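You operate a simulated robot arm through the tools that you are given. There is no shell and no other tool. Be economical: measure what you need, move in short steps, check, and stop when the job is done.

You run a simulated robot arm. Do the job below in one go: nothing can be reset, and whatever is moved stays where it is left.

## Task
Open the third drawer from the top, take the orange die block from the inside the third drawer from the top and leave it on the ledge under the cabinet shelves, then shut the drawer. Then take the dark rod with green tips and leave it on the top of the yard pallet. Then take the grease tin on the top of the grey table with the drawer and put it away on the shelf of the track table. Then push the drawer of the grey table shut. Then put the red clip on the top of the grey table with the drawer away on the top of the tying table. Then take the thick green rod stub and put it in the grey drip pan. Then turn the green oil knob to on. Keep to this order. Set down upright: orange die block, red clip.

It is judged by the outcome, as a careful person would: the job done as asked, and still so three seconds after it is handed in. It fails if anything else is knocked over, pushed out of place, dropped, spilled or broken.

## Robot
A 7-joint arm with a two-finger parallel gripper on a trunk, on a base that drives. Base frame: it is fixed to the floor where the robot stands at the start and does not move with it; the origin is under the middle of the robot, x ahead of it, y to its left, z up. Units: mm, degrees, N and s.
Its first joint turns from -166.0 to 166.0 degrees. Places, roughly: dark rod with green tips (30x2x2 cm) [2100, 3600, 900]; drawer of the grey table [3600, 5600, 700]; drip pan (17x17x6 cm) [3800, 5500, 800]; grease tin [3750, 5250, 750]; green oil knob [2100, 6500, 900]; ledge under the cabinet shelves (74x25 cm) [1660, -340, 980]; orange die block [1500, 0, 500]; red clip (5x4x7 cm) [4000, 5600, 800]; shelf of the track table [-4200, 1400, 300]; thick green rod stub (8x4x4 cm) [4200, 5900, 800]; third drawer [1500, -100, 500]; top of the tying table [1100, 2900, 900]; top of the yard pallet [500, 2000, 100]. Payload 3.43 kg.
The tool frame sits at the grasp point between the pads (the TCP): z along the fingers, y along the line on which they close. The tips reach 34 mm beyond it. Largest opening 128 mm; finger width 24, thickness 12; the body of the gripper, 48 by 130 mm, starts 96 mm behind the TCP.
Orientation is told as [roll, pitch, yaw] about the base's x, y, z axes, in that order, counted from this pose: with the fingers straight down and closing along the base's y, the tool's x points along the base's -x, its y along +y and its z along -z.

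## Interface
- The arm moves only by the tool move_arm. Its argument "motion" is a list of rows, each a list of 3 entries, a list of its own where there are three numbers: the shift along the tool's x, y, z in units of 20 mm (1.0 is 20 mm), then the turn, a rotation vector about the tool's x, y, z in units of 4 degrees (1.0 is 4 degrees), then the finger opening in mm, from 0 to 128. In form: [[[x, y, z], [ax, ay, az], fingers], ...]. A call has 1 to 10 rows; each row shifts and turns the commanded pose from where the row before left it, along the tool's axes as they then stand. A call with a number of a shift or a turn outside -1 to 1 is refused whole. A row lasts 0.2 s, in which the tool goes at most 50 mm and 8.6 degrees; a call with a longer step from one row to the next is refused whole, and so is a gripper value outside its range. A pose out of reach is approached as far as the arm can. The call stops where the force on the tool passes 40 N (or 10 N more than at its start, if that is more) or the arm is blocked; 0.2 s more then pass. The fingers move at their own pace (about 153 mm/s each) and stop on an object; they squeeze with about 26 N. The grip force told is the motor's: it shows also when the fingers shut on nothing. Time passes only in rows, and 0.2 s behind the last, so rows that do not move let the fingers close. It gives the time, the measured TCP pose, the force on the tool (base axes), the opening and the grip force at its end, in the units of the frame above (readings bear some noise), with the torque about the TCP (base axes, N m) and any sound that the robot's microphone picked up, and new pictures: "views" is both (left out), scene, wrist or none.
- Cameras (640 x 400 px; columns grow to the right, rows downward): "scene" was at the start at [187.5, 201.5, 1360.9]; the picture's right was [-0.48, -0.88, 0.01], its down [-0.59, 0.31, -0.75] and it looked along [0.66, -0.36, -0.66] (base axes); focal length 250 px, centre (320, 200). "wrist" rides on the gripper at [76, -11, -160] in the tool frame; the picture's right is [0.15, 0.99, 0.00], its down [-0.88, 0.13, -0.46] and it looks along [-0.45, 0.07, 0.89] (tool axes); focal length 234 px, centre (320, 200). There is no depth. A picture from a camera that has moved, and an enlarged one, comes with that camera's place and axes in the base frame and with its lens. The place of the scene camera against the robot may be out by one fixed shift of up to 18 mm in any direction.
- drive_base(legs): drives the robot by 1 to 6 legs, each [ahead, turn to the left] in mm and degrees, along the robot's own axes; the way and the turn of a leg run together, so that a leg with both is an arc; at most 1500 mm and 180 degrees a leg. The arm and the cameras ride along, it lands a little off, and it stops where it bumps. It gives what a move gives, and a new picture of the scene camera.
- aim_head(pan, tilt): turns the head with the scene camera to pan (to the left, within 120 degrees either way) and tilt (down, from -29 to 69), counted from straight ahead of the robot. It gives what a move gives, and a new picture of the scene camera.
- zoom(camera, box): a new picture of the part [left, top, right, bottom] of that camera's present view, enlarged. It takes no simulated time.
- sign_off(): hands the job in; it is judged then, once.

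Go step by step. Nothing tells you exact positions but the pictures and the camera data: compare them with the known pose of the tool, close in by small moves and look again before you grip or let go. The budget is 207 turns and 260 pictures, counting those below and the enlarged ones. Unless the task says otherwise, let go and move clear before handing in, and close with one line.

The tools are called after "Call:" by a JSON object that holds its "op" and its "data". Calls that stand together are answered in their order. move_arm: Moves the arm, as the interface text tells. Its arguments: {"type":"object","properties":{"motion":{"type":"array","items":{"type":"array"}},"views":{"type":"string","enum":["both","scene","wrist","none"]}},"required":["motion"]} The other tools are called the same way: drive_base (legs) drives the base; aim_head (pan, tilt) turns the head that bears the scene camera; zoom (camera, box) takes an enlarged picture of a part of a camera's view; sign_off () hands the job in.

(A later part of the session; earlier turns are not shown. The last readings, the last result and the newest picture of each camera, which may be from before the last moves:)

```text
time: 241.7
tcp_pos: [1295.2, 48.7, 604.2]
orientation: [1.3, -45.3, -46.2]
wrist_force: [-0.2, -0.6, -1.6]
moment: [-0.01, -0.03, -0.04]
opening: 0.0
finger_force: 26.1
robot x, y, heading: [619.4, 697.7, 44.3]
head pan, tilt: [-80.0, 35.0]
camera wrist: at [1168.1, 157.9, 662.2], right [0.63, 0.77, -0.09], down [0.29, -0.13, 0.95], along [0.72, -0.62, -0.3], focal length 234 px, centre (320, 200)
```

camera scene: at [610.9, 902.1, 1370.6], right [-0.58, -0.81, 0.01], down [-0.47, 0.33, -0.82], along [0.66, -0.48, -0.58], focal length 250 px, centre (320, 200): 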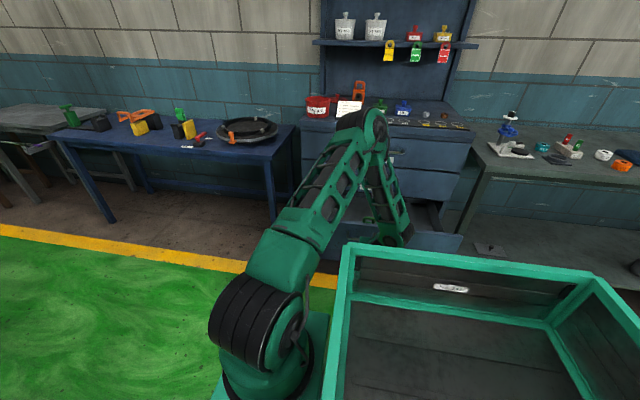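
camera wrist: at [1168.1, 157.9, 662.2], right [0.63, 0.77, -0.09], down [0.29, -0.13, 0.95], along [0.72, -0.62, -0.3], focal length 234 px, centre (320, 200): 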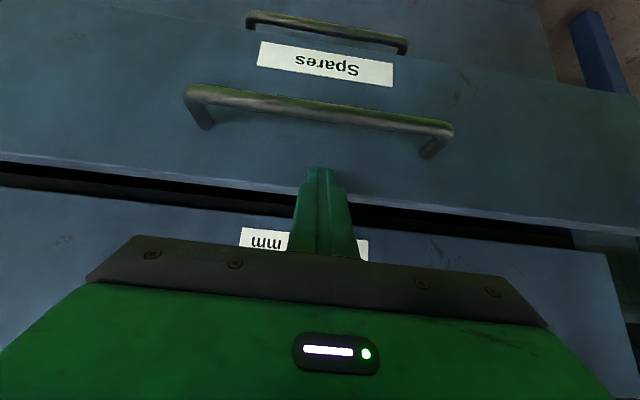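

Call:
{"op": "move_arm", "data": {"motion": [[[-0.7, 0, 0.714], [0, 0, 0], 0], [[-0.7, 0, 0.714], [0, 0, 0], 0], [[-0.7, 0, 0.714], [0, 0, 0], 0], [[-0.35, 0, 0.357], [0, 0, 0], 0], [[-0.35, 0, 0.357], [0, 0, 0], 0], [[-0.2, 0, 0.2], [0, 0, 0], 0], [[-0.2, 0, 0.2], [0, 0, 0], 0], [[-0.2, 0, 0.2], [0, 0, 0], 0], [[-0.2, 0, 0.2], [0, 0, 0], 0], [[-0.2, 0, 0.2], [0, 0, 0], 0]], "views": "both"}}

```text
time: 243.0
tcp_pos: [1349.3, -10.8, 605.7]
orientation: [2.7, -45.1, -46.7]
wrist_force: [-1.0, 29.6, 9.6]
moment: [0.22, -0.13, 0.43]
opening: 0.1
finger_force: 26.1
robot x, y, heading: [619.9, 694.5, 44.5]
head pan, tilt: [-80.0, 35.0]
stopped in row 6: the force on the tool passed its limit at 62 N (the readings are from after the stop); the commanded pose is now the measured one
camera scene: at [610.3, 903.4, 1370.4], right [-0.58, -0.81, 0.01], down [-0.47, 0.33, -0.82], along [0.66, -0.48, -0.57], focal length 250 px, centre (320, 200)
camera wrist: at [1220.3, 97.3, 664.4], right [0.63, 0.78, -0.07], down [0.28, -0.14, 0.95], along [0.73, -0.61, -0.31], focal length 234 px, centre (320, 200)
```

scene: 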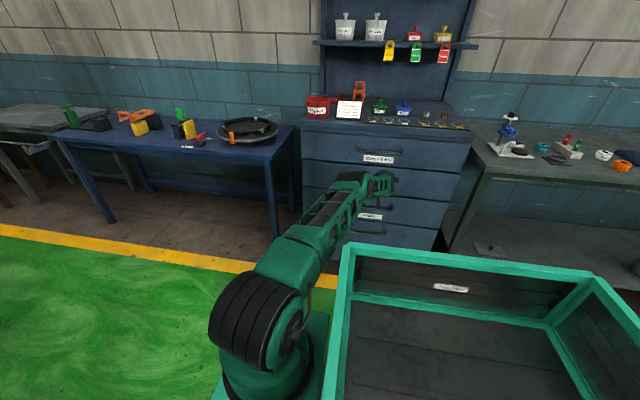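
wrist: 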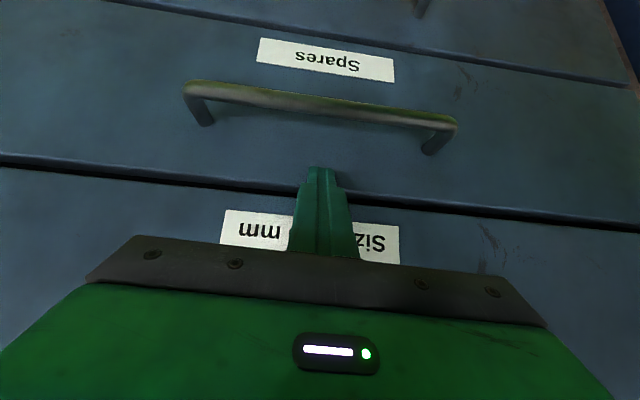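

The drawer looks flush and the push met firm resistance. I zoom to verify it is fully home.

Call:
{"op": "zoom", "data": {"camera": "scene", "box": [290, 90, 490, 260]}}

Call:
{"op": "zoom", "data": {"camera": "wrist", "box": [400, 0, 640, 260]}}

```text
2.35 times, centred on (390, 175) of scene
camera zoom: at [610.3, 903.4, 1370.4], right [-0.58, -0.81, 0.01], down [-0.47, 0.33, -0.82], along [0.66, -0.48, -0.57], focal length 587 px, centre (155, 259)
```

zoom: 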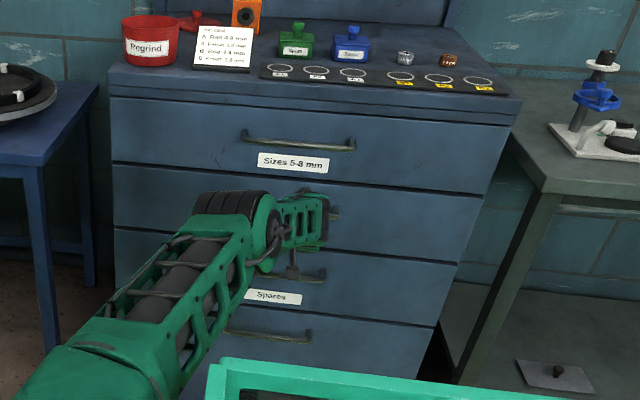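

```text
1.54 times, centred on (520, 130) of wrist
camera zoom: at [1220.3, 97.3, 664.4], right [0.63, 0.78, -0.07], down [0.28, -0.14, 0.95], along [0.73, -0.61, -0.31], focal length 360 px, centre (12, 308)
```

zoom: 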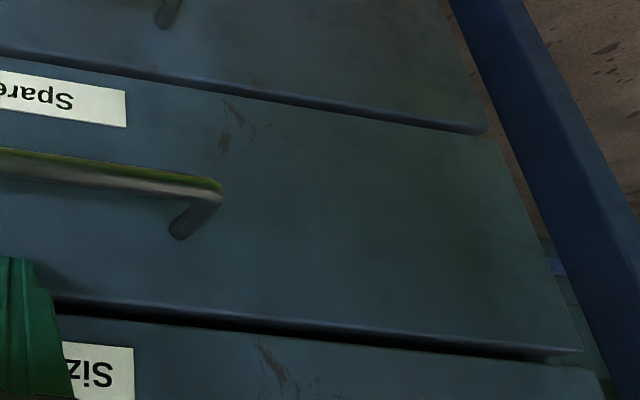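

It may be home, but I want to be sure; I back the hand off and look unobstructed.

Call:
{"op": "move_arm", "data": {"motion": [[[0.35, 0, -0.357], [0, 0, 0], 0], [[0.7, 0, -0.714], [0, 0, 0], 0], [[0.7, 0, -0.714], [0, 0, 0], 0], [[0.7, 0, -0.714], [0, 0, 0], 0], [[0.7, 0, -0.714], [0, 0, 0], 0], [[0.7, 0, -0.714], [0, 0, 0], 0], [[0.7, 0, -0.714], [0, 0, 0], 0], [[0.7, 0, -0.714], [0, 0, 0], 0], [[0, 0, 0], [0, 0, 0], 0]], "views": "wrist"}}

Call:
{"op": "zoom", "data": {"camera": "scene", "box": [290, 130, 450, 250]}}

```text
time: 245.0
tcp_pos: [1240.6, 91.5, 606.8]
orientation: [2.2, -45.1, -46.7]
wrist_force: [0.2, 0.0, 0.3]
moment: [0.01, -0.02, -0.03]
opening: 0.3
finger_force: 26.3
robot x, y, heading: [619.2, 700.6, 44.6]
head pan, tilt: [-80.0, 35.0]
camera wrist: at [1113.3, 200.6, 664.7], right [0.63, 0.77, -0.08], down [0.28, -0.14, 0.95], along [0.72, -0.62, -0.31], focal length 234 px, centre (320, 200)
```

wrist: 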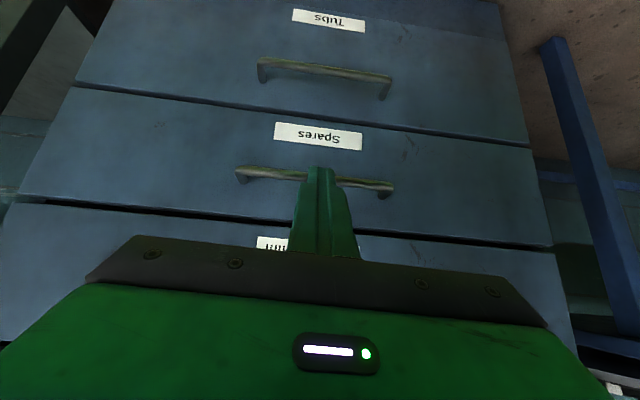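

```text
3.33 times, centred on (370, 190) of scene
camera zoom: at [610.9, 902.1, 1370.6], right [-0.58, -0.81, 0.01], down [-0.47, 0.33, -0.82], along [0.66, -0.48, -0.58], focal length 832 px, centre (153, 233)
```

zoom: 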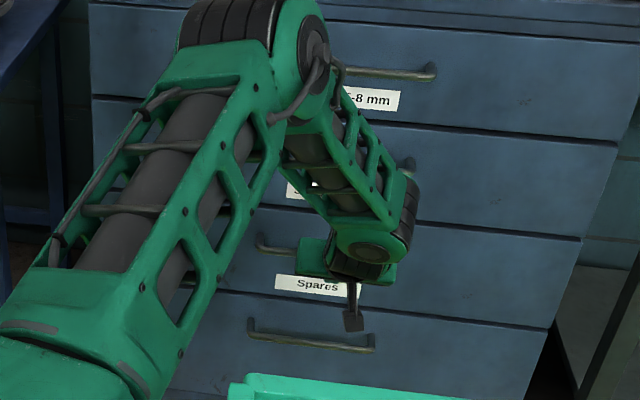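

The drawer is flush and shut. Next the dark rod; I first retract and swing the arm to the front for travel.

Call:
{"op": "move_arm", "data": {"motion": [[[0.2, 0, -0.9], [0, 0.8, 0], 0], [[0.2, 0, -0.9], [0, 0.8, 0], 0], [[0.3, 0, -0.9], [0, 0.8, 0], 0], [[0.4, 0, -0.9], [0, 0.8, 0], 0], [[0.5, 0, -0.8], [0, 0.8, 0], 0], [[0.6, 0, -0.7], [0, 0.8, 0], 0], [[0.7, 0, -0.7], [0, 0.8, 0], 0], [[0.7, 0, -0.6], [0, 0.8, 0], 0], [[0.7, 0, -0.6], [0, 0.8, 0], 0], [[0.7, 0, -0.6], [0, 0.8, 0], 0]], "views": "none"}}

Call:
{"op": "move_arm", "data": {"motion": [[[0.5, 1, -0.6], [0, 0.5, -0.4], 0], [[0.4, 1, -0.6], [0, 0.5, -0.4], 0], [[0.3, 1, -0.6], [0, 0.5, -0.4], 0], [[0.2, 1, -0.6], [0, 0.3, -0.4], 0], [[0, 1, -0.4], [0, 0, -0.42], 0], [[0, 1, -0.2], [0, 0, -0.42], 0], [[0, 1, 0], [0, 0, -0.42], 0], [[0, 1, 0], [0, 0, -0.42], 0], [[0, 1, 0], [0, 0, -0.42], 0], [[0, 1, 0], [0, 0, -0.42], 0]], "views": "none"}}

```text
time: 247.2
tcp_pos: [1121.4, 208.8, 688.5]
orientation: [1.7, -13.1, -45.4]
wrist_force: [0.7, -0.7, 0.3]
moment: [0.02, 0.0, 0.02]
opening: 0.1
finger_force: 26.3
robot x, y, heading: [622.5, 700.4, 44.3]
head pan, tilt: [-80.0, 35.0]
```

```text
time: 249.4
tcp_pos: [1214.4, 393.3, 742.2]
orientation: [-0.4, -6.1, -28.7]
wrist_force: [-0.3, 0.6, 0.2]
moment: [-0.01, 0.01, -0.02]
opening: 0.0
finger_force: 25.8
robot x, y, heading: [622.8, 699.8, 44.4]
head pan, tilt: [-80.0, 35.0]
```

Call:
{"op": "move_arm", "data": {"motion": [[[0, 1, 0], [0, 0, -0.44], 0], [[0, 1, 0], [0, 0, -0.44], 0], [[0, 1, 0], [0, 0, -0.44], 0], [[0, 1, 0], [0, 0, -0.44], 0], [[0, 1, 0], [0, 0, -0.44], 0], [[0, 1, 0], [0, 0, -0.44], 0], [[0, 1, 0], [0, 0, -0.44], 0], [[0, 1, 0], [0, 0, -0.44], 0], [[0, 1, 0], [0, 0, -0.44], 0], [[0, 1, 0], [0, 0, -0.44], 0]], "views": "none"}}

Call:
{"op": "move_arm", "data": {"motion": [[[0, 1, 0], [0, 0, -0.44], 0], [[0, 1, 0], [0, 0, -0.44], 0], [[0, 1, 0], [0, 0, -0.44], 0], [[0, 1, 0], [0, 0, -0.44], 0], [[0, 1, 0], [0, 0, -0.44], 0], [[0, 1, 0], [0, 0, -0.44], 0], [[0, 1, 0], [0, 0, -0.44], 0], [[0, 1, 0], [0, 0, -0.44], 0], [[0, 1, 0], [0, 0, -0.44], 0], [[0, 1, 0], [0, 0, -0.44], 0]], "views": "none"}}

Call:
{"op": "move_arm", "data": {"motion": [[[0, 1, 0], [0, 0, -0.44], 0], [[0, 1, 0], [0, 0, -0.44], 0], [[0, 1, 0], [0, 0, -0.44], 0], [[0, 1, 0], [0, 0, -0.44], 0], [[0, 1, 0], [0, 0, -0.44], 0], [[0, 1, 0], [0, 0, -0.44], 0], [[0, 1, 0], [0, 0, -0.44], 0], [[0, 1, 0], [0, 0, -0.44], 0], [[0, 1, 0], [0, 0, -0.44], 0], [[0, 1, 0], [0, 0, -0.44], 0]], "views": "none"}}

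Call:
{"op": "aim_head", "data": {"pan": 80, "tilt": 15}}

```text
time: 251.6
tcp_pos: [1287.3, 577.5, 739.6]
orientation: [-2.3, -5.8, -11.1]
wrist_force: [-1.1, 0.0, 0.3]
moment: [0.01, -0.04, 0.0]
opening: 0.1
finger_force: 25.7
robot x, y, heading: [622.2, 701.2, 44.3]
head pan, tilt: [-80.0, 35.0]
```

```text
time: 253.8
tcp_pos: [1298.7, 776.1, 729.4]
orientation: [-4.0, -4.7, 6.6]
wrist_force: [0.0, 0.6, -0.1]
moment: [0.01, 0.01, -0.04]
opening: 0.0
finger_force: 25.8
robot x, y, heading: [620.7, 696.4, 44.6]
head pan, tilt: [-80.0, 35.0]
```

```text
time: 256.0
tcp_pos: [1250.1, 969.8, 714.4]
orientation: [-5.1, -3.4, 24.1]
wrist_force: [-0.6, -0.2, 0.0]
moment: [-0.01, 0.02, -0.01]
opening: 0.3
finger_force: 26.5
robot x, y, heading: [621.3, 698.1, 44.1]
head pan, tilt: [-80.0, 35.0]
```

```text
time: 258.4
tcp_pos: [1249.8, 969.3, 714.4]
orientation: [-5.1, -3.3, 24.1]
wrist_force: [-0.2, 0.6, 0.7]
moment: [0.0, 0.01, 0.02]
opening: 0.2
finger_force: 26.3
robot x, y, heading: [620.3, 698.8, 44.3]
head pan, tilt: [80.0, 15.0]
camera scene: at [487.1, 1031.1, 1402.6], right [0.83, 0.56, -0.01], down [0.14, -0.22, -0.97], along [-0.55, 0.8, -0.26], focal length 250 px, centre (320, 200)
```

scene: 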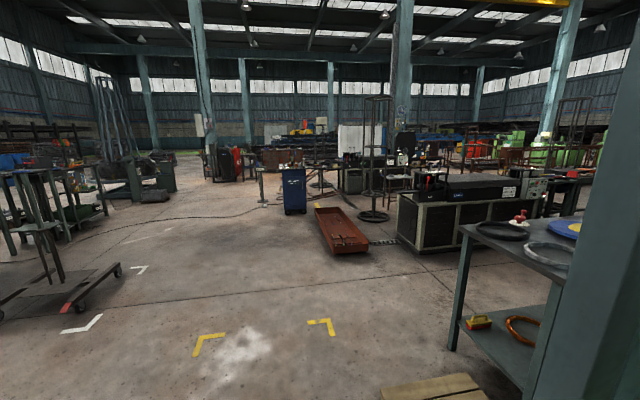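

The hall opens to the left; the wood at the bottom must be the pallet, and a table with rings is at the right. I look further.

Call:
{"op": "aim_head", "data": {"pan": 60, "tilt": 40}}

Call:
{"op": "aim_head", "data": {"pan": 40, "tilt": 10}}

```text
time: 259.3
tcp_pos: [1249.3, 969.1, 715.3]
orientation: [-5.1, -3.3, 24.0]
wrist_force: [0.3, 0.0, 0.1]
moment: [0.0, -0.02, 0.0]
opening: 0.2
finger_force: 25.4
robot x, y, heading: [625.1, 696.3, 44.6]
head pan, tilt: [60.0, 40.0]
camera scene: at [518.2, 1036.0, 1362.7], right [0.97, 0.25, -0.01], down [0.15, -0.63, -0.76], along [-0.2, 0.74, -0.65], focal length 250 px, centre (320, 200)
```

scene: 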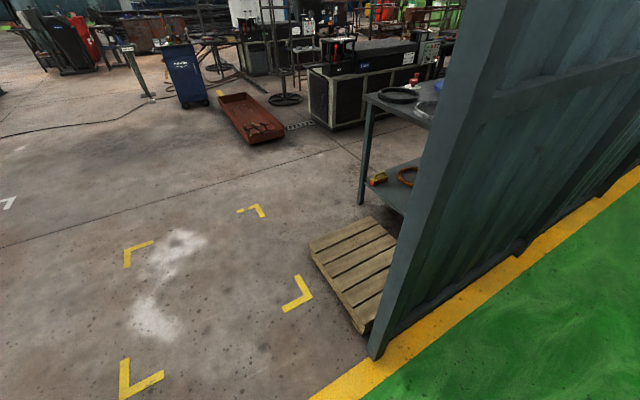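

```text
time: 260.3
tcp_pos: [1248.7, 970.8, 715.9]
orientation: [-5.2, -3.2, 24.2]
wrist_force: [-0.2, 0.1, 0.2]
moment: [-0.01, -0.02, -0.01]
opening: 0.1
finger_force: 25.7
robot x, y, heading: [620.0, 702.3, 44.3]
head pan, tilt: [40.0, 10.0]
camera scene: at [548.9, 1046.6, 1409.9], right [1.0, -0.1, -0.01], down [-0.03, -0.18, -0.98], along [0.09, 0.98, -0.18], focal length 250 px, centre (320, 200)
```

scene: 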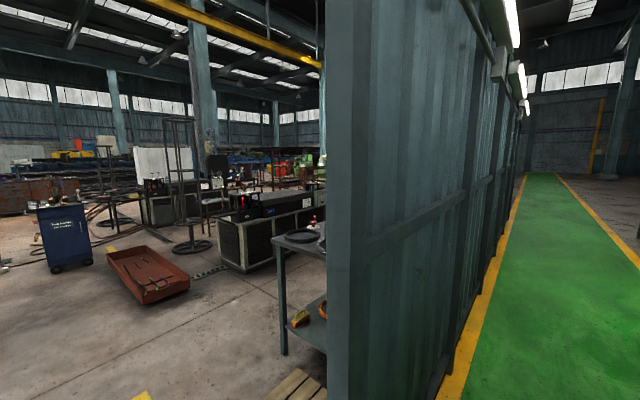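

The partition ends near (635, 1502); beyond it lie the pallet and the tying table, facing the hall. I drive around the end into the hall and turn along it.

Call:
{"op": "drive_base", "data": {"legs": [[0, 90], [1000, 0], [1000, 0], [0, -90]]}}

Call:
{"op": "aim_head", "data": {"pan": -25, "tilt": 20}}

```text
time: 279.2
tcp_pos: [-219.1, 2352.4, 716.1]
orientation: [-5.0, -3.3, 26.1]
wrist_force: [-0.4, 0.0, -0.5]
moment: [-0.02, -0.03, -0.01]
opening: 0.1
finger_force: 25.8
robot x, y, heading: [-856.4, 2082.9, 46.5]
head pan, tilt: [40.0, 10.0]
camera scene: at [-942.4, 2424.6, 1410.0], right [1.0, -0.06, -0.01], down [-0.02, -0.18, -0.98], along [0.06, 0.98, -0.18], focal length 250 px, centre (320, 200)
```

scene: 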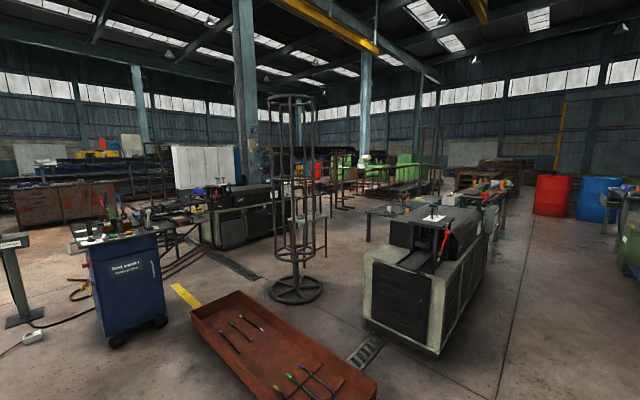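

```text
time: 280.5
tcp_pos: [-224.6, 2345.6, 722.2]
orientation: [-4.8, -3.9, 26.1]
wrist_force: [0.0, -0.1, 0.3]
moment: [-0.01, 0.01, -0.01]
opening: 0.0
finger_force: 25.9
robot x, y, heading: [-857.3, 2080.1, 46.4]
head pan, tilt: [-25.0, 20.0]
camera scene: at [-861.3, 2365.8, 1393.5], right [0.36, -0.93, 0.01], down [-0.33, -0.13, -0.94], along [0.87, 0.34, -0.35], focal length 250 px, centre (320, 200)
```

scene: 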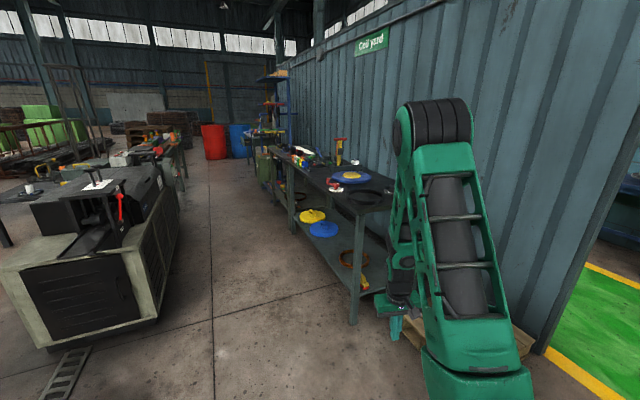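

Call:
{"op": "zoom", "data": {"camera": "scene", "box": [230, 60, 420, 220]}}

```text
2.50 times, centred on (325, 140) of scene
camera zoom: at [-861.3, 2365.8, 1393.5], right [0.36, -0.93, 0.01], down [-0.33, -0.13, -0.94], along [0.87, 0.34, -0.35], focal length 624 px, centre (308, 350)
```

zoom: 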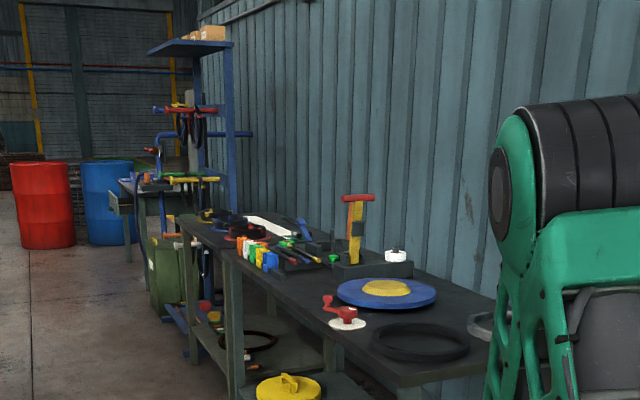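

The tying table runs along the partition on my right. I drive on up the aisle to look for the rod.

Call:
{"op": "drive_base", "data": {"legs": [[0, -1.2], [1300, 0], [900, 0]]}}

Call:
{"op": "aim_head", "data": {"pan": -50, "tilt": 25}}

```text
time: 291.9
tcp_pos: [1351.7, 3885.3, 722.4]
orientation: [-4.8, -3.9, 24.9]
wrist_force: [0.0, -0.1, 0.1]
moment: [-0.05, 0.04, 0.01]
opening: 0.0
finger_force: 26.0
robot x, y, heading: [711.5, 3633.4, 45.0]
head pan, tilt: [-25.0, 20.0]
camera scene: at [714.2, 3917.3, 1393.5], right [0.35, -0.94, 0.01], down [-0.33, -0.13, -0.94], along [0.88, 0.32, -0.35], focal length 250 px, centre (320, 200)
```

scene: 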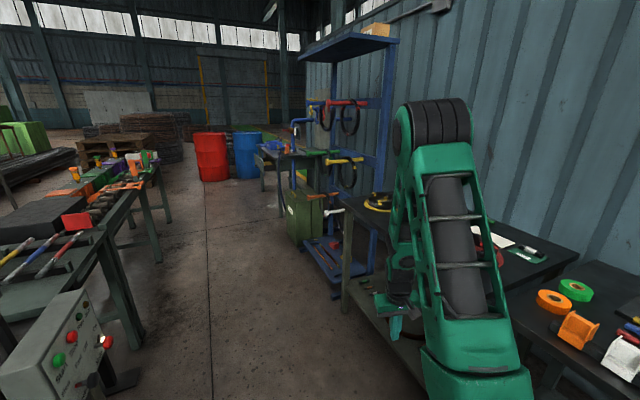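

```text
time: 292.8
tcp_pos: [1344.9, 3879.1, 730.7]
orientation: [-4.5, -4.7, 24.9]
wrist_force: [0.2, 0.3, 0.7]
moment: [-0.01, 0.0, 0.01]
opening: 0.0
finger_force: 25.9
robot x, y, heading: [712.1, 3631.4, 45.2]
head pan, tilt: [-50.0, 25.0]
camera scene: at [718.6, 3877.5, 1385.8], right [-0.08, -1.0, 0.01], down [-0.43, 0.03, -0.9], along [0.9, -0.08, -0.43], focal length 250 px, centre (320, 200)
```

scene: 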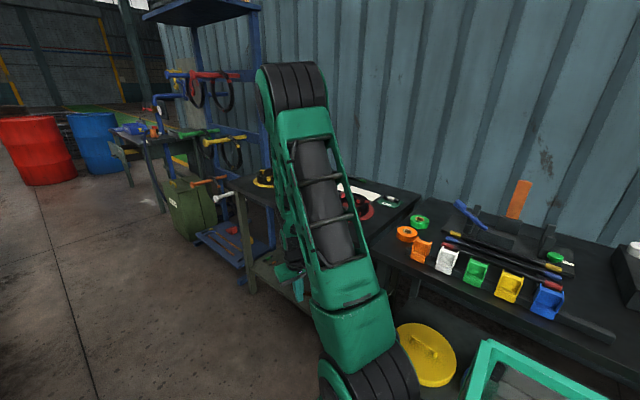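

Coloured rods lie on the tying table, but the given place (2100, 3600) is on the next table, hidden by my arm. I drive on and look right.

Call:
{"op": "drive_base", "data": {"legs": [[500, 0]]}}

Call:
{"op": "aim_head", "data": {"pan": -75, "tilt": 30}}

```text
time: 295.8
tcp_pos: [1697.1, 4235.1, 730.4]
orientation: [-4.6, -4.7, 25.0]
wrist_force: [-0.6, -0.1, -0.5]
moment: [0.02, 0.0, 0.01]
opening: 0.2
finger_force: 25.9
robot x, y, heading: [1067.5, 3985.3, 45.4]
head pan, tilt: [-50.0, 25.0]
camera scene: at [1072.0, 4233.4, 1385.8], right [-0.08, -1.0, 0.01], down [-0.43, 0.03, -0.9], along [0.9, -0.08, -0.43], focal length 250 px, centre (320, 200)
```

scene: 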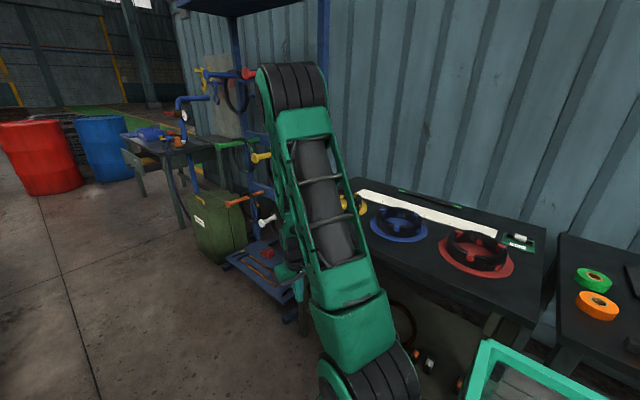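

```text
time: 296.7
tcp_pos: [1689.9, 4227.9, 736.6]
orientation: [-4.3, -5.3, 24.8]
wrist_force: [-0.6, -0.7, 0.3]
moment: [-0.01, 0.02, 0.03]
opening: 0.0
finger_force: 25.9
robot x, y, heading: [1062.0, 3990.6, 45.1]
head pan, tilt: [-75.0, 30.0]
camera scene: at [1058.6, 4196.1, 1378.3], right [-0.5, -0.87, 0.01], down [-0.44, 0.24, -0.86], along [0.75, -0.43, -0.5], focal length 250 px, centre (320, 200)
```

scene: 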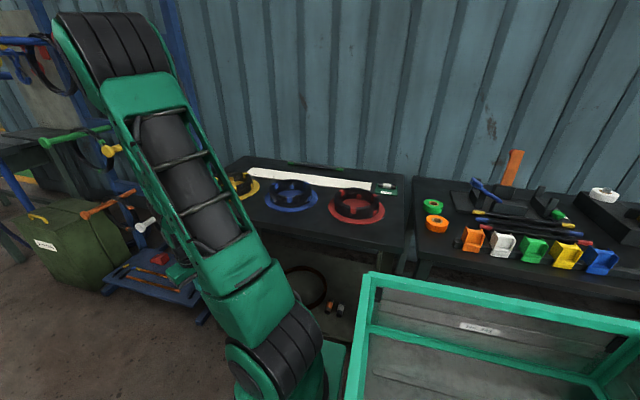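

Call:
{"op": "zoom", "data": {"camera": "scene", "box": [220, 140, 440, 270]}}

```text
2.91 times, centred on (330, 205) of scene
camera zoom: at [1058.6, 4196.1, 1378.3], right [-0.5, -0.87, 0.01], down [-0.44, 0.24, -0.86], along [0.75, -0.43, -0.5], focal length 726 px, centre (291, 186)
```

zoom: 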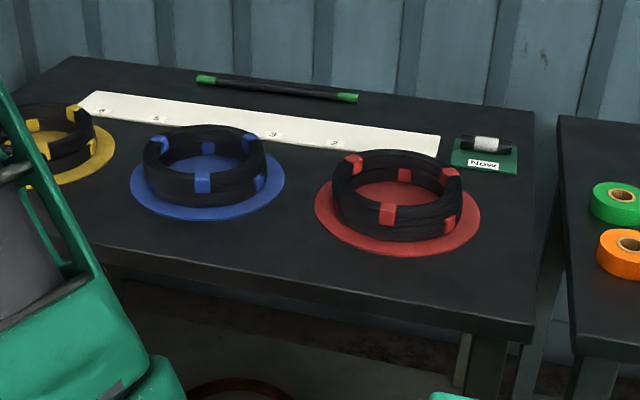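

The dark rod with green tips lies at the back of this table, at about (2110, 3610), z ≈ 885, along the wall. I raise the arm over table height and turn the hand so it will close across the rod.

Call:
{"op": "move_arm", "data": {"motion": [[[0, 0, -1], [0, 0, 1], 0], [[0, 0, -1], [0, 0, 1], 0], [[0, 0, -1], [0, 0, 1], 0], [[0, 0, -1], [0, 0, 1], 0], [[0, 0, -1], [0, 0, 1], 0], [[0, 0, -1], [0, 0, 1], 0], [[0, 0, -1], [0, 0, 1], 0], [[0, 0, -1], [0, 0, 1], 0], [[0, 0, -1], [0, 0, 1], 0], [[0, 0, -1], [0, 0, 1], 0]], "views": "none"}}

Call:
{"op": "move_arm", "data": {"motion": [[[0, 0, -1], [0, 0, 1], 60], [[0, 0, -1], [0, 0, 1], 60], [[0, 0, -1], [0, 0, 1], 60], [[0, 0, -1], [0, 0, 1], 60], [[0, 0, -1], [0, 0, 1], 60], [[0, 0, -1], [0, 0, 1], 60], [[0, 0, -1], [0, 0, 1], 60], [[0, 0, 0], [0, 0, 0], 60]], "views": "scene"}}

```text
time: 298.9
tcp_pos: [1666.9, 4234.9, 937.4]
orientation: [0.2, -6.9, -15.3]
wrist_force: [0.2, 0.4, -0.5]
moment: [-0.02, 0.0, 0.02]
opening: 0.3
finger_force: 25.2
robot x, y, heading: [1067.9, 3986.0, 45.1]
head pan, tilt: [-75.0, 30.0]
```

```text
time: 300.7
tcp_pos: [1650.9, 4239.0, 1075.7]
orientation: [3.5, -6.1, -43.7]
wrist_force: [0.4, 0.6, 0.7]
moment: [0.01, 0.03, 0.03]
opening: 59.9
finger_force: 0.0
robot x, y, heading: [1067.7, 3989.1, 45.0]
head pan, tilt: [-75.0, 30.0]
camera scene: at [1058.5, 4196.0, 1378.3], right [-0.5, -0.87, 0.01], down [-0.44, 0.24, -0.86], along [0.75, -0.44, -0.5], focal length 250 px, centre (320, 200)
```

scene: 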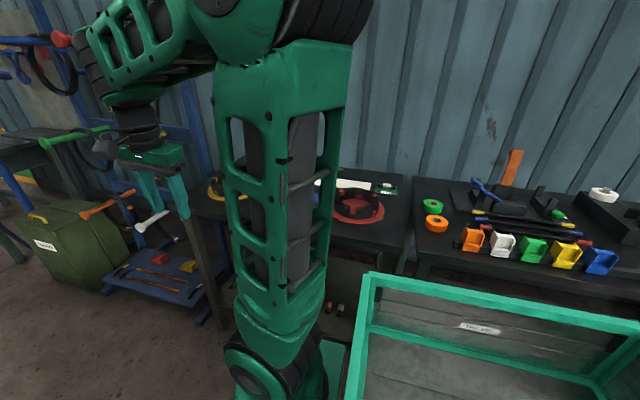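

Call:
{"op": "drive_base", "data": {"legs": [[535, 0], [0, -90.6], [75, 0]]}}

Call:
{"op": "aim_head", "data": {"pan": -8, "tilt": 35}}

```text
time: 308.9
tcp_pos: [1734.2, 3723.5, 1076.7]
orientation: [3.4, -6.0, -134.4]
wrist_force: [-0.1, -0.3, -0.3]
moment: [0.03, -0.08, 0.05]
opening: 59.7
finger_force: 0.1
robot x, y, heading: [1506.3, 4321.8, -45.7]
head pan, tilt: [-75.0, 30.0]
camera scene: at [1706.2, 4342.9, 1378.3], right [-0.86, 0.51, 0.01], down [0.25, 0.44, -0.86], along [-0.45, -0.74, -0.5], focal length 250 px, centre (320, 200)
```

scene: 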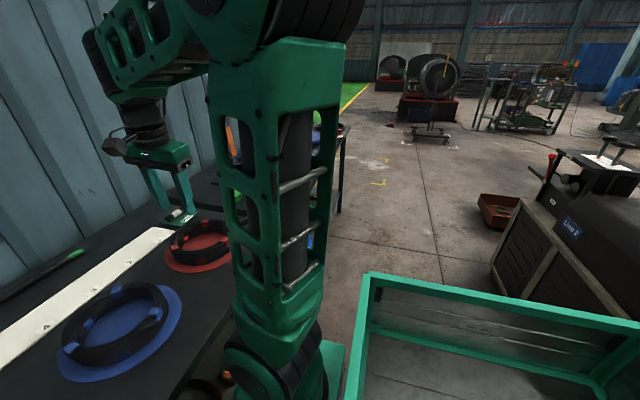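

```text
time: 310.2
tcp_pos: [1725.7, 3732.8, 1083.2]
orientation: [4.1, -6.0, -134.5]
wrist_force: [0.1, -0.1, -0.3]
moment: [0.02, -0.01, -0.01]
opening: 59.9
finger_force: 0.1
robot x, y, heading: [1501.6, 4320.6, -45.6]
head pan, tilt: [-8.0, 35.0]
camera scene: at [1804.8, 4349.6, 1369.6], right [-0.81, -0.59, 0.0], down [-0.35, 0.47, -0.81], along [0.48, -0.65, -0.58], focal length 250 px, centre (320, 200)
```

scene: 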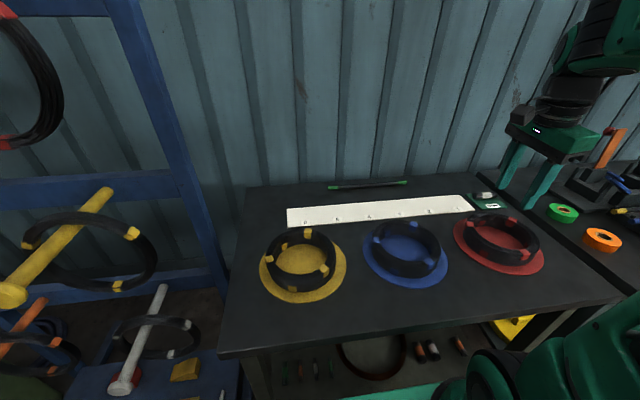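

The rod triangulates to about (2124, 3618, 879). I check the gap between the rod, the table's back edge and the wall.

Call:
{"op": "zoom", "data": {"camera": "scene", "box": [280, 140, 480, 240]}}

```text
3.20 times, centred on (380, 190) of scene
camera zoom: at [1804.8, 4349.6, 1369.6], right [-0.81, -0.59, 0.0], down [-0.35, 0.47, -0.81], along [0.48, -0.65, -0.58], focal length 799 px, centre (128, 232)
```

zoom: 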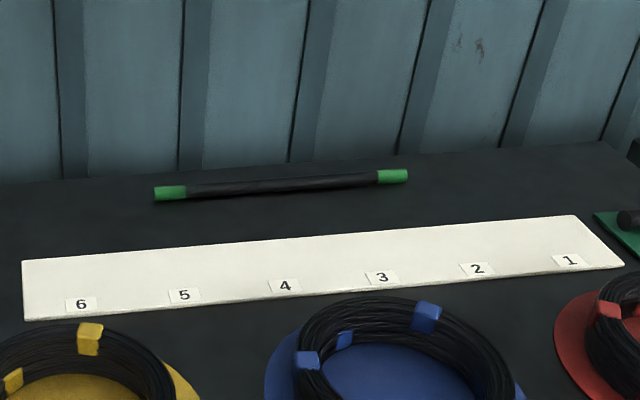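

The rod is ~50 mm from the table's back edge, so I'll lean the hand back toward me by ~25°. I move over it first, above the coils.

Call:
{"op": "move_arm", "data": {"motion": [[[0.95, 0.95, 0.3], [-0.3, 0.15, 0], 45], [[0.95, 0.95, 0.3], [-0.3, 0.15, 0], 45], [[0.95, 0.95, 0.3], [-0.3, 0.15, 0], 45], [[0.95, 0.95, 0.3], [-0.3, 0.15, 0], 45], [[0.95, 0.95, 0.3], [-0.3, 0.15, 0], 45], [[0.95, 0.95, 0.3], [-0.3, 0.15, 0], 45], [[0.95, 0.95, 0.3], [-0.3, 0.15, 0], 45], [[0.95, 0.95, 0.3], [-0.3, 0.15, 0], 45], [[0.95, 0.95, 0.3], [-0.3, 0.15, 0], 45], [[0.95, 0.95, 0.3], [-0.3, 0.15, 0], 45]], "views": "both"}}

```text
time: 312.4
tcp_pos: [1997.4, 3730.3, 1043.2]
orientation: [16.2, 0.0, -133.5]
wrist_force: [0.0, -0.7, 0.4]
moment: [-0.01, -0.03, 0.03]
opening: 45.2
finger_force: 0.1
robot x, y, heading: [1502.9, 4323.1, -45.6]
head pan, tilt: [-8.0, 35.0]
camera scene: at [1804.7, 4349.7, 1369.6], right [-0.81, -0.59, 0.0], down [-0.35, 0.47, -0.81], along [0.48, -0.65, -0.58], focal length 250 px, centre (320, 200)
camera wrist: at [2009.2, 3823.6, 1193.9], right [0.79, -0.55, 0.27], down [-0.61, -0.64, 0.48], along [-0.09, -0.54, -0.84], focal length 234 px, centre (320, 200)
```

scene: 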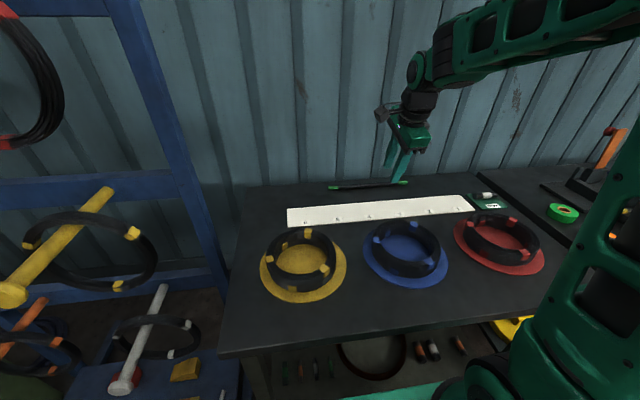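
wrist: 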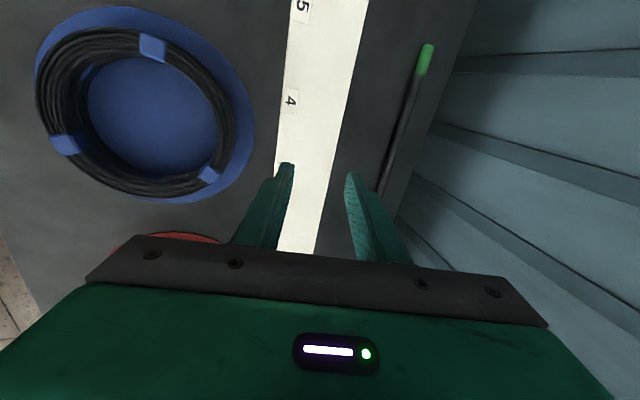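

The wrist view shows the rod clearly. I move above it with more lean.

Call:
{"op": "move_arm", "data": {"motion": [[[0, 1, 0.8], [-0.4, 0, 0], 45], [[0, 1, 0.8], [-0.4, 0, 0], 45], [[0, 1, 0.8], [-0.4, 0, 0], 45], [[0, 1, 0.8], [-0.4, 0, 0], 45], [[0, 1, 0.8], [-0.4, 0, 0], 45], [[0, 0, 1], [0, 0, 0], 45], [[0, 0, 1], [0, 0, 0], 45], [[0, 0, 0], [0, 0, 0], 45]], "views": "both"}}

```text
time: 314.2
tcp_pos: [2097.3, 3635.6, 965.1]
orientation: [24.1, -0.2, -133.4]
wrist_force: [-0.2, 0.0, -0.1]
moment: [-0.03, 0.01, 0.01]
opening: 45.3
finger_force: 0.1
robot x, y, heading: [1504.3, 4324.1, -45.6]
head pan, tilt: [-8.0, 35.0]
camera scene: at [1804.9, 4349.6, 1369.6], right [-0.81, -0.59, 0.0], down [-0.35, 0.47, -0.81], along [0.48, -0.65, -0.58], focal length 250 px, centre (320, 200)
camera wrist: at [2093.6, 3742.3, 1105.8], right [0.76, -0.51, 0.4], down [-0.65, -0.59, 0.47], along [0.0, -0.62, -0.78], focal length 234 px, centre (320, 200)
```

scene: 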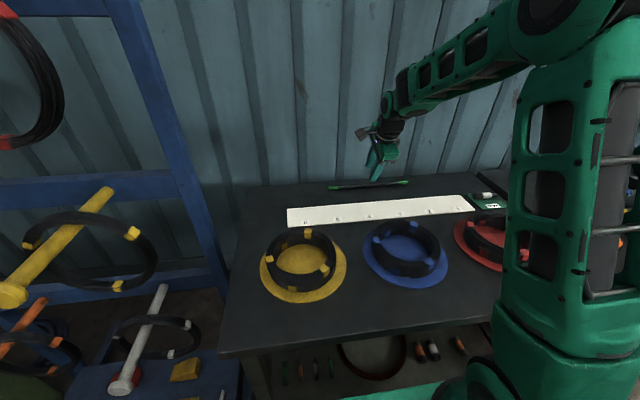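
wrist: 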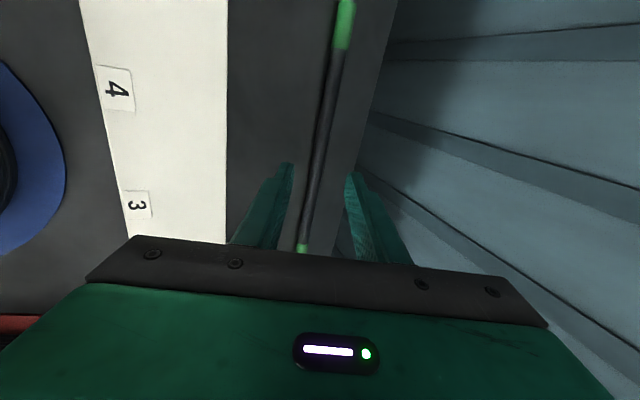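

The rod lies right between the fingers. I descend along the tool axis and grip.

Call:
{"op": "move_arm", "data": {"motion": [[[0, 0, 1], [0, 0, 0], 45], [[0, 0, 1], [0, 0, 0], 45], [[0, 0, 0.7], [0, 0, 0], 45], [[0, 0, 0.5], [0, 0, 0], 45], [[0, 0, 0], [0, 0, 0], 45]], "views": "wrist"}}

```text
time: 315.4
tcp_pos: [2115.6, 3616.7, 906.1]
orientation: [24.1, 0.0, -133.4]
wrist_force: [-0.8, -0.4, -0.1]
moment: [0.02, -0.01, 0.04]
opening: 45.3
finger_force: 0.1
robot x, y, heading: [1503.9, 4325.0, -45.8]
head pan, tilt: [-8.0, 35.0]
camera wrist: at [2111.9, 3723.7, 1047.2], right [0.76, -0.51, 0.4], down [-0.65, -0.59, 0.47], along [0.0, -0.62, -0.78], focal length 234 px, centre (320, 200)
```

wrist: 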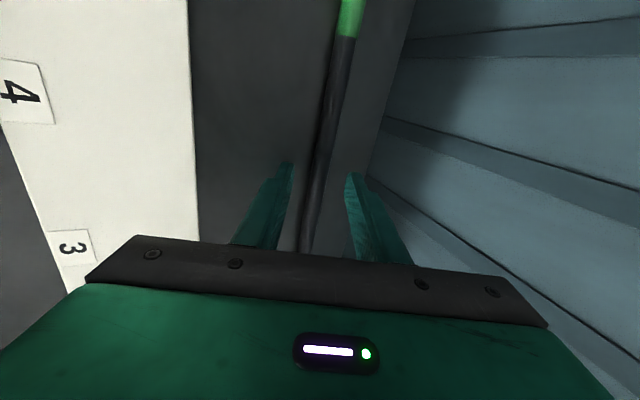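

Call:
{"op": "move_arm", "data": {"motion": [[[0, 0, 0.25], [0, 0, 0], 45], [[0, 0, 0], [0, 0, 0], 20], [[0, 0, 0], [0, 0, 0], 0], [[0, 0, 0], [0, 0, 0], 0], [[0, 0, 0], [0, 0, 0], 0]], "views": "wrist"}}

```text
time: 316.6
tcp_pos: [2116.8, 3614.3, 902.4]
orientation: [24.2, -0.1, -133.5]
wrist_force: [3.0, -3.3, 9.3]
moment: [0.06, -0.49, -0.39]
opening: 13.2
finger_force: 25.8
robot x, y, heading: [1500.6, 4323.1, -45.7]
head pan, tilt: [-8.0, 35.0]
camera wrist: at [2114.1, 3722.2, 1043.6], right [0.76, -0.51, 0.41], down [-0.65, -0.59, 0.47], along [0.0, -0.62, -0.78], focal length 234 px, centre (320, 200)
```

wrist: 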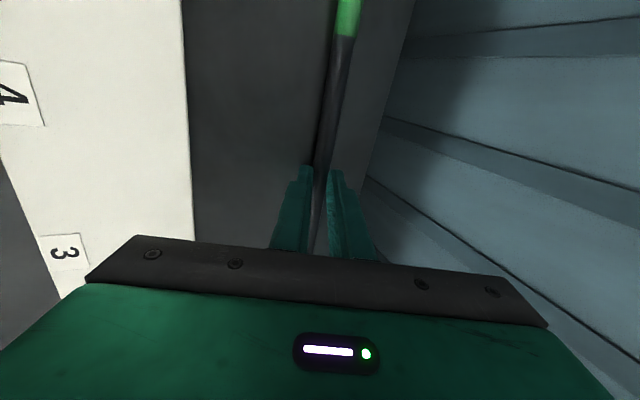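

Gripped (13 mm). I lift.

Call:
{"op": "move_arm", "data": {"motion": [[[0, 0.2, -0.45], [0, 0, 0], 0], [[0, 0.4, -0.9], [0, 0, 0], 0], [[0, 0.4, -0.9], [0, 0, 0], 0], [[0, 0.4, -0.9], [0, 0, 0], 0], [[0, 0.4, -0.9], [0, 0, 0], 0], [[0, 0, -0.9], [0, 0, 0], 0]], "views": "both"}}

```text
time: 318.0
tcp_pos: [2111.9, 3620.6, 1007.0]
orientation: [24.0, -0.1, -133.4]
wrist_force: [0.1, -0.2, -1.1]
moment: [0.03, 0.02, 0.03]
opening: 0.0
finger_force: 25.9
robot x, y, heading: [1502.5, 4323.0, -45.9]
head pan, tilt: [-8.0, 35.0]
camera scene: at [1805.1, 4349.3, 1369.6], right [-0.81, -0.59, 0.0], down [-0.35, 0.47, -0.81], along [0.48, -0.65, -0.58], focal length 250 px, centre (320, 200)
camera wrist: at [2109.4, 3728.1, 1148.1], right [0.76, -0.51, 0.4], down [-0.65, -0.59, 0.47], along [0.0, -0.62, -0.78], focal length 234 px, centre (320, 200)
```

scene: 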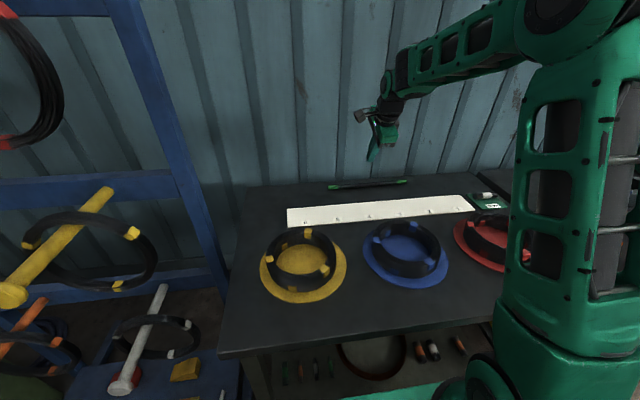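
wrist: 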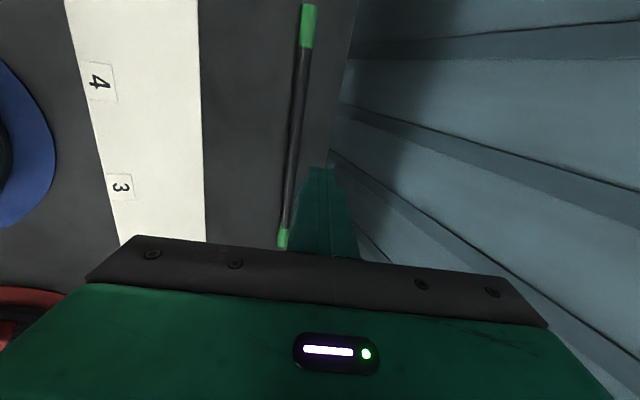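

The grip slipped off the round rod (it is undisturbed) – the leaning tips only caught its top. I reduce the lean to 10° and go lower until I feel the table.

Call:
{"op": "move_arm", "data": {"motion": [[[0, 0, 0], [1, 0, 0], 44], [[0, 0, 0], [1, 0, 0], 44], [[0, 0, 0], [1, 0, 0], 44], [[0, 0, 0.5], [0.5, 0, 0], 44], [[0, 0, 1], [0, 0, 0], 44], [[0, 0, 1], [0, 0, 0], 44], [[0, 0, 0], [0, 0, 0], 44]], "views": "wrist"}}

```text
time: 319.6
tcp_pos: [2118.7, 3616.3, 958.7]
orientation: [10.0, -0.1, -133.5]
wrist_force: [-0.2, 0.2, -0.4]
moment: [-0.02, 0.02, 0.02]
opening: 43.9
finger_force: 0.1
robot x, y, heading: [1506.3, 4322.6, -45.7]
head pan, tilt: [-8.0, 35.0]
camera wrist: at [2141.9, 3698.2, 1114.2], right [0.81, -0.56, 0.17], down [-0.57, -0.67, 0.47], along [-0.15, -0.48, -0.86], focal length 234 px, centre (320, 200)
```

wrist: 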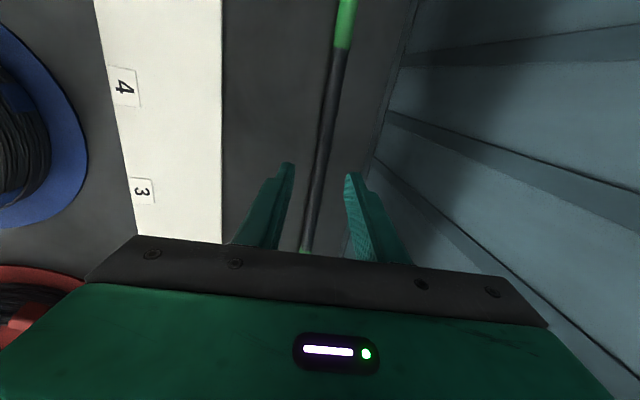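

Call:
{"op": "move_arm", "data": {"motion": [[[0, 0, 1], [0, 0, 0], 44], [[0, 0, 1], [0, 0, 0], 44], [[0, 0, 0.5], [0, 0, 0], 44], [[0, 0, 0.2], [0, 0, 0], 44], [[0, 0, 0.2], [0, 0, 0], 44], [[0, 0, 0.15], [0, 0, 0], 44], [[0, 0, 0.15], [0, 0, 0], 44]], "views": "wrist"}}

```text
time: 321.2
tcp_pos: [2126.5, 3607.1, 900.0]
orientation: [10.4, -0.1, -133.4]
wrist_force: [-6.6, 8.3, 35.5]
moment: [1.06, 0.92, -0.06]
opening: 46.3
finger_force: 1.9
robot x, y, heading: [1500.6, 4322.4, -45.6]
head pan, tilt: [-8.0, 35.0]
camera wrist: at [2149.3, 3689.9, 1054.0], right [0.81, -0.56, 0.18], down [-0.57, -0.67, 0.47], along [-0.15, -0.48, -0.86], focal length 234 px, centre (320, 200)
```

wrist: 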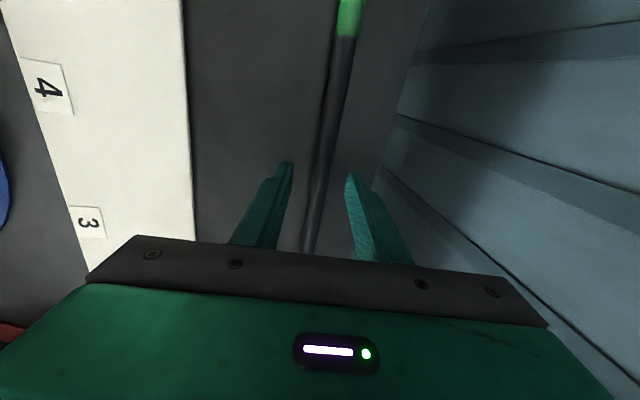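

Table felt (35 N). I ease up 2 mm and close.

Call:
{"op": "move_arm", "data": {"motion": [[[0, 0, -0.15], [0, 0, 0], 44], [[0, 0, 0], [0, 0, 0], 20], [[0, 0, 0], [0, 0, 0], 0], [[0, 0, 0], [0, 0, 0], 0], [[0, 0, 0], [0, 0, 0], 0]], "views": "none"}}

Call:
{"op": "move_arm", "data": {"motion": [[[0, 0.1, -0.3], [0, 0, 0], 0], [[0, 0.1, -0.5], [0, 0, 0], 0], [[0, 0.17, -1], [0, 0, 0], 0], [[0, 0.17, -1], [0, 0, 0], 0], [[0, 0.17, -1], [0, 0, 0], 0], [[0, 0, 0], [0, 0, 0], 0]], "views": "wrist"}}

```text
time: 322.4
tcp_pos: [2126.7, 3608.3, 896.4]
orientation: [10.0, 0.0, -133.4]
wrist_force: [0.8, -0.7, -0.4]
moment: [0.06, -0.01, 0.02]
opening: 15.8
finger_force: 26.4
robot x, y, heading: [1502.4, 4327.3, -45.5]
head pan, tilt: [-8.0, 35.0]
```

```text
time: 323.8
tcp_pos: [2128.4, 3607.4, 974.8]
orientation: [9.9, -0.1, -133.5]
wrist_force: [-0.4, -1.5, -5.1]
moment: [0.03, -0.03, 0.0]
opening: 15.8
finger_force: 26.1
robot x, y, heading: [1505.6, 4324.8, -45.7]
head pan, tilt: [-8.0, 35.0]
camera wrist: at [2150.8, 3688.9, 1131.1], right [0.81, -0.56, 0.17], down [-0.57, -0.67, 0.47], along [-0.15, -0.48, -0.86], focal length 234 px, centre (320, 200)
```

wrist: 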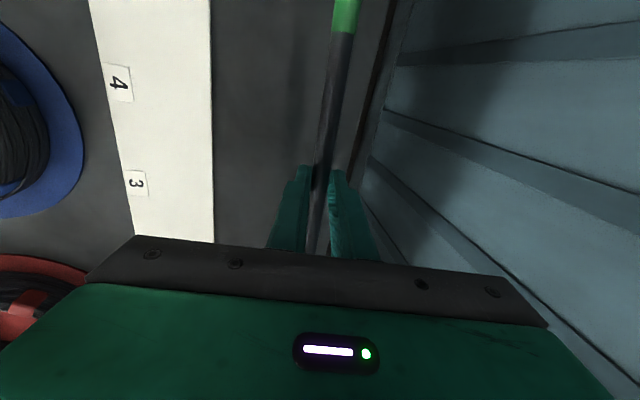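

The rod is held firmly. I raise it and retract over the table.

Call:
{"op": "move_arm", "data": {"motion": [[[0, -0.2, -1], [0, 0, 0], 0], [[0, -0.2, -1], [0, 0, 0], 0], [[0, -0.6, -0.8], [0, 0, 0], 0], [[0, -1, -0.3], [0, 0, 0], 0], [[0, -1, -0.17], [0, 0, 0], 0], [[0, -1, -0.17], [0, 0, 0], 0], [[0, -1, -0.17], [0, 0, 0], 0], [[0, -1, -0.17], [0, 0, 0], 0], [[0, -1, -0.17], [0, 0, 0], 0], [[0, -1, -0.17], [0, 0, 0], 0]], "views": "none"}}

Call:
{"op": "move_arm", "data": {"motion": [[[0, -1, -0.17], [0, 0, 0], 0], [[0, -1, -0.17], [0, 0, 0], 0], [[0, -1, -0.17], [0, 0, 0], 0], [[0, -1, -0.17], [0, 0, 0], 0], [[0, -1, -0.17], [0, 0, 0], 0], [[0, -1, -0.17], [0, 0, 0], 0], [[0, 0, 0], [0, 0, 0], 0]], "views": "both"}}

```text
time: 326.0
tcp_pos: [2002.7, 3725.2, 1027.4]
orientation: [10.0, -0.1, -133.4]
wrist_force: [0.9, 0.1, -5.5]
moment: [0.07, 0.01, -0.01]
opening: 15.6
finger_force: 26.3
robot x, y, heading: [1504.8, 4322.8, -45.8]
head pan, tilt: [-8.0, 35.0]
```

```text
time: 327.6
tcp_pos: [1914.4, 3808.6, 1026.7]
orientation: [10.0, -0.1, -133.5]
wrist_force: [-0.2, -0.7, -4.8]
moment: [0.07, 0.02, 0.01]
opening: 15.8
finger_force: 25.2
robot x, y, heading: [1503.1, 4322.9, -45.5]
head pan, tilt: [-8.0, 35.0]
camera scene: at [1805.0, 4349.5, 1369.6], right [-0.81, -0.59, 0.0], down [-0.35, 0.47, -0.81], along [0.48, -0.65, -0.58], focal length 250 px, centre (320, 200)
camera wrist: at [1937.4, 3890.5, 1181.8], right [0.81, -0.56, 0.17], down [-0.57, -0.67, 0.47], along [-0.15, -0.48, -0.86], focal length 234 px, centre (320, 200)
```

scene: 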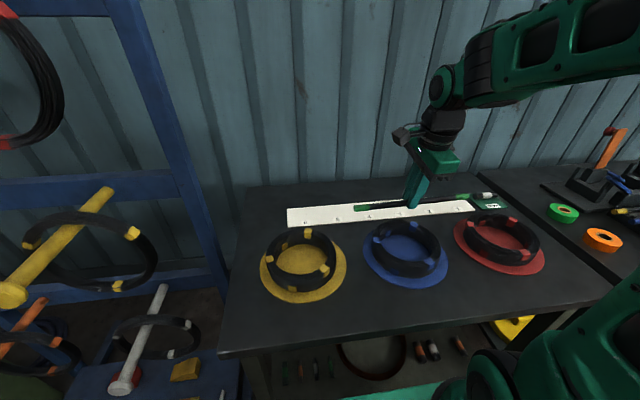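
wrist: 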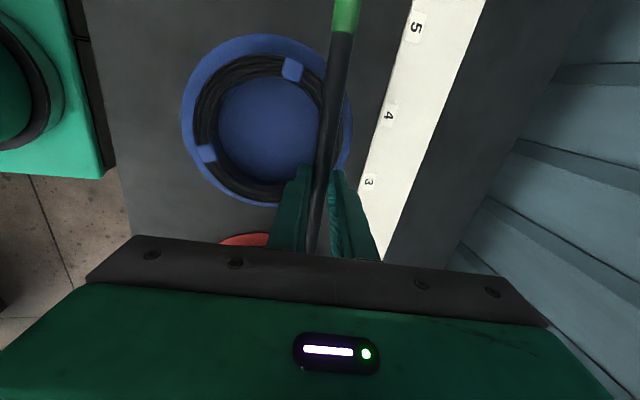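

The rod is safe in the hand. I back off, drive back down the aisle to the pallet and face it.

Call:
{"op": "drive_base", "data": {"legs": [[-130, 0], [0, -90], [1200, 0], [1140, 0], [0, 90]]}}

Call:
{"op": "aim_head", "data": {"pan": -12, "tilt": 45}}

```text
time: 348.9
tcp_pos: [138.5, 2310.8, 1027.3]
orientation: [10.1, -0.1, -132.7]
wrist_force: [-0.3, 0.2, -4.7]
moment: [0.06, -0.02, 0.03]
opening: 15.7
finger_force: 25.9
robot x, y, heading: [-290.4, 2806.3, -45.0]
head pan, tilt: [-8.0, 35.0]
camera scene: at [7.5, 2835.2, 1369.6], right [-0.8, -0.6, 0.0], down [-0.35, 0.47, -0.81], along [0.49, -0.65, -0.58], focal length 250 px, centre (320, 200)
```

scene: 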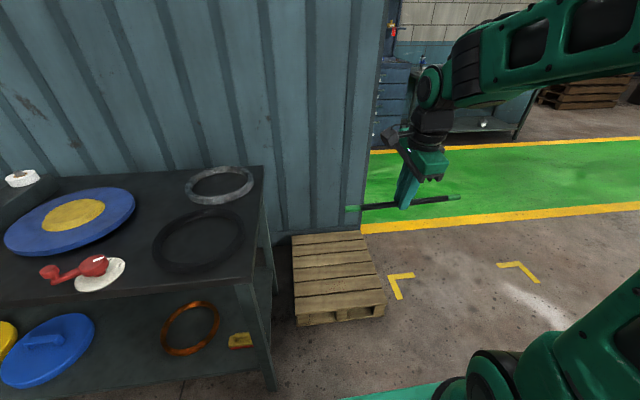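

```text
time: 349.7
tcp_pos: [130.0, 2319.2, 1034.6]
orientation: [10.8, -0.2, -132.8]
wrist_force: [0.0, 0.2, -3.5]
moment: [0.03, -0.02, 0.02]
opening: 15.6
finger_force: 25.9
robot x, y, heading: [-293.5, 2806.6, -45.3]
head pan, tilt: [-12.0, 45.0]
camera scene: at [-1.2, 2837.3, 1354.9], right [-0.84, -0.55, 0.0], down [-0.39, 0.6, -0.7], along [0.38, -0.59, -0.72], focal length 250 px, centre (320, 200)
```

scene: 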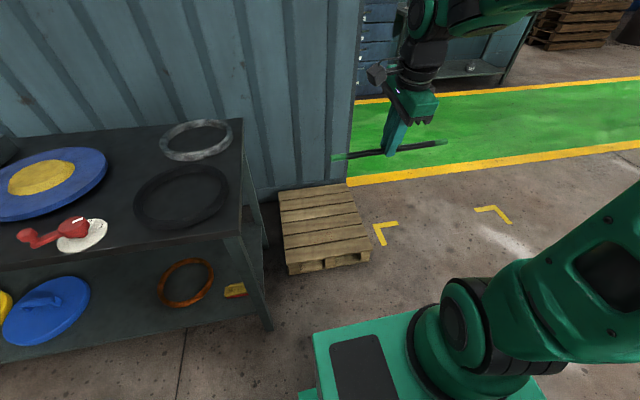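

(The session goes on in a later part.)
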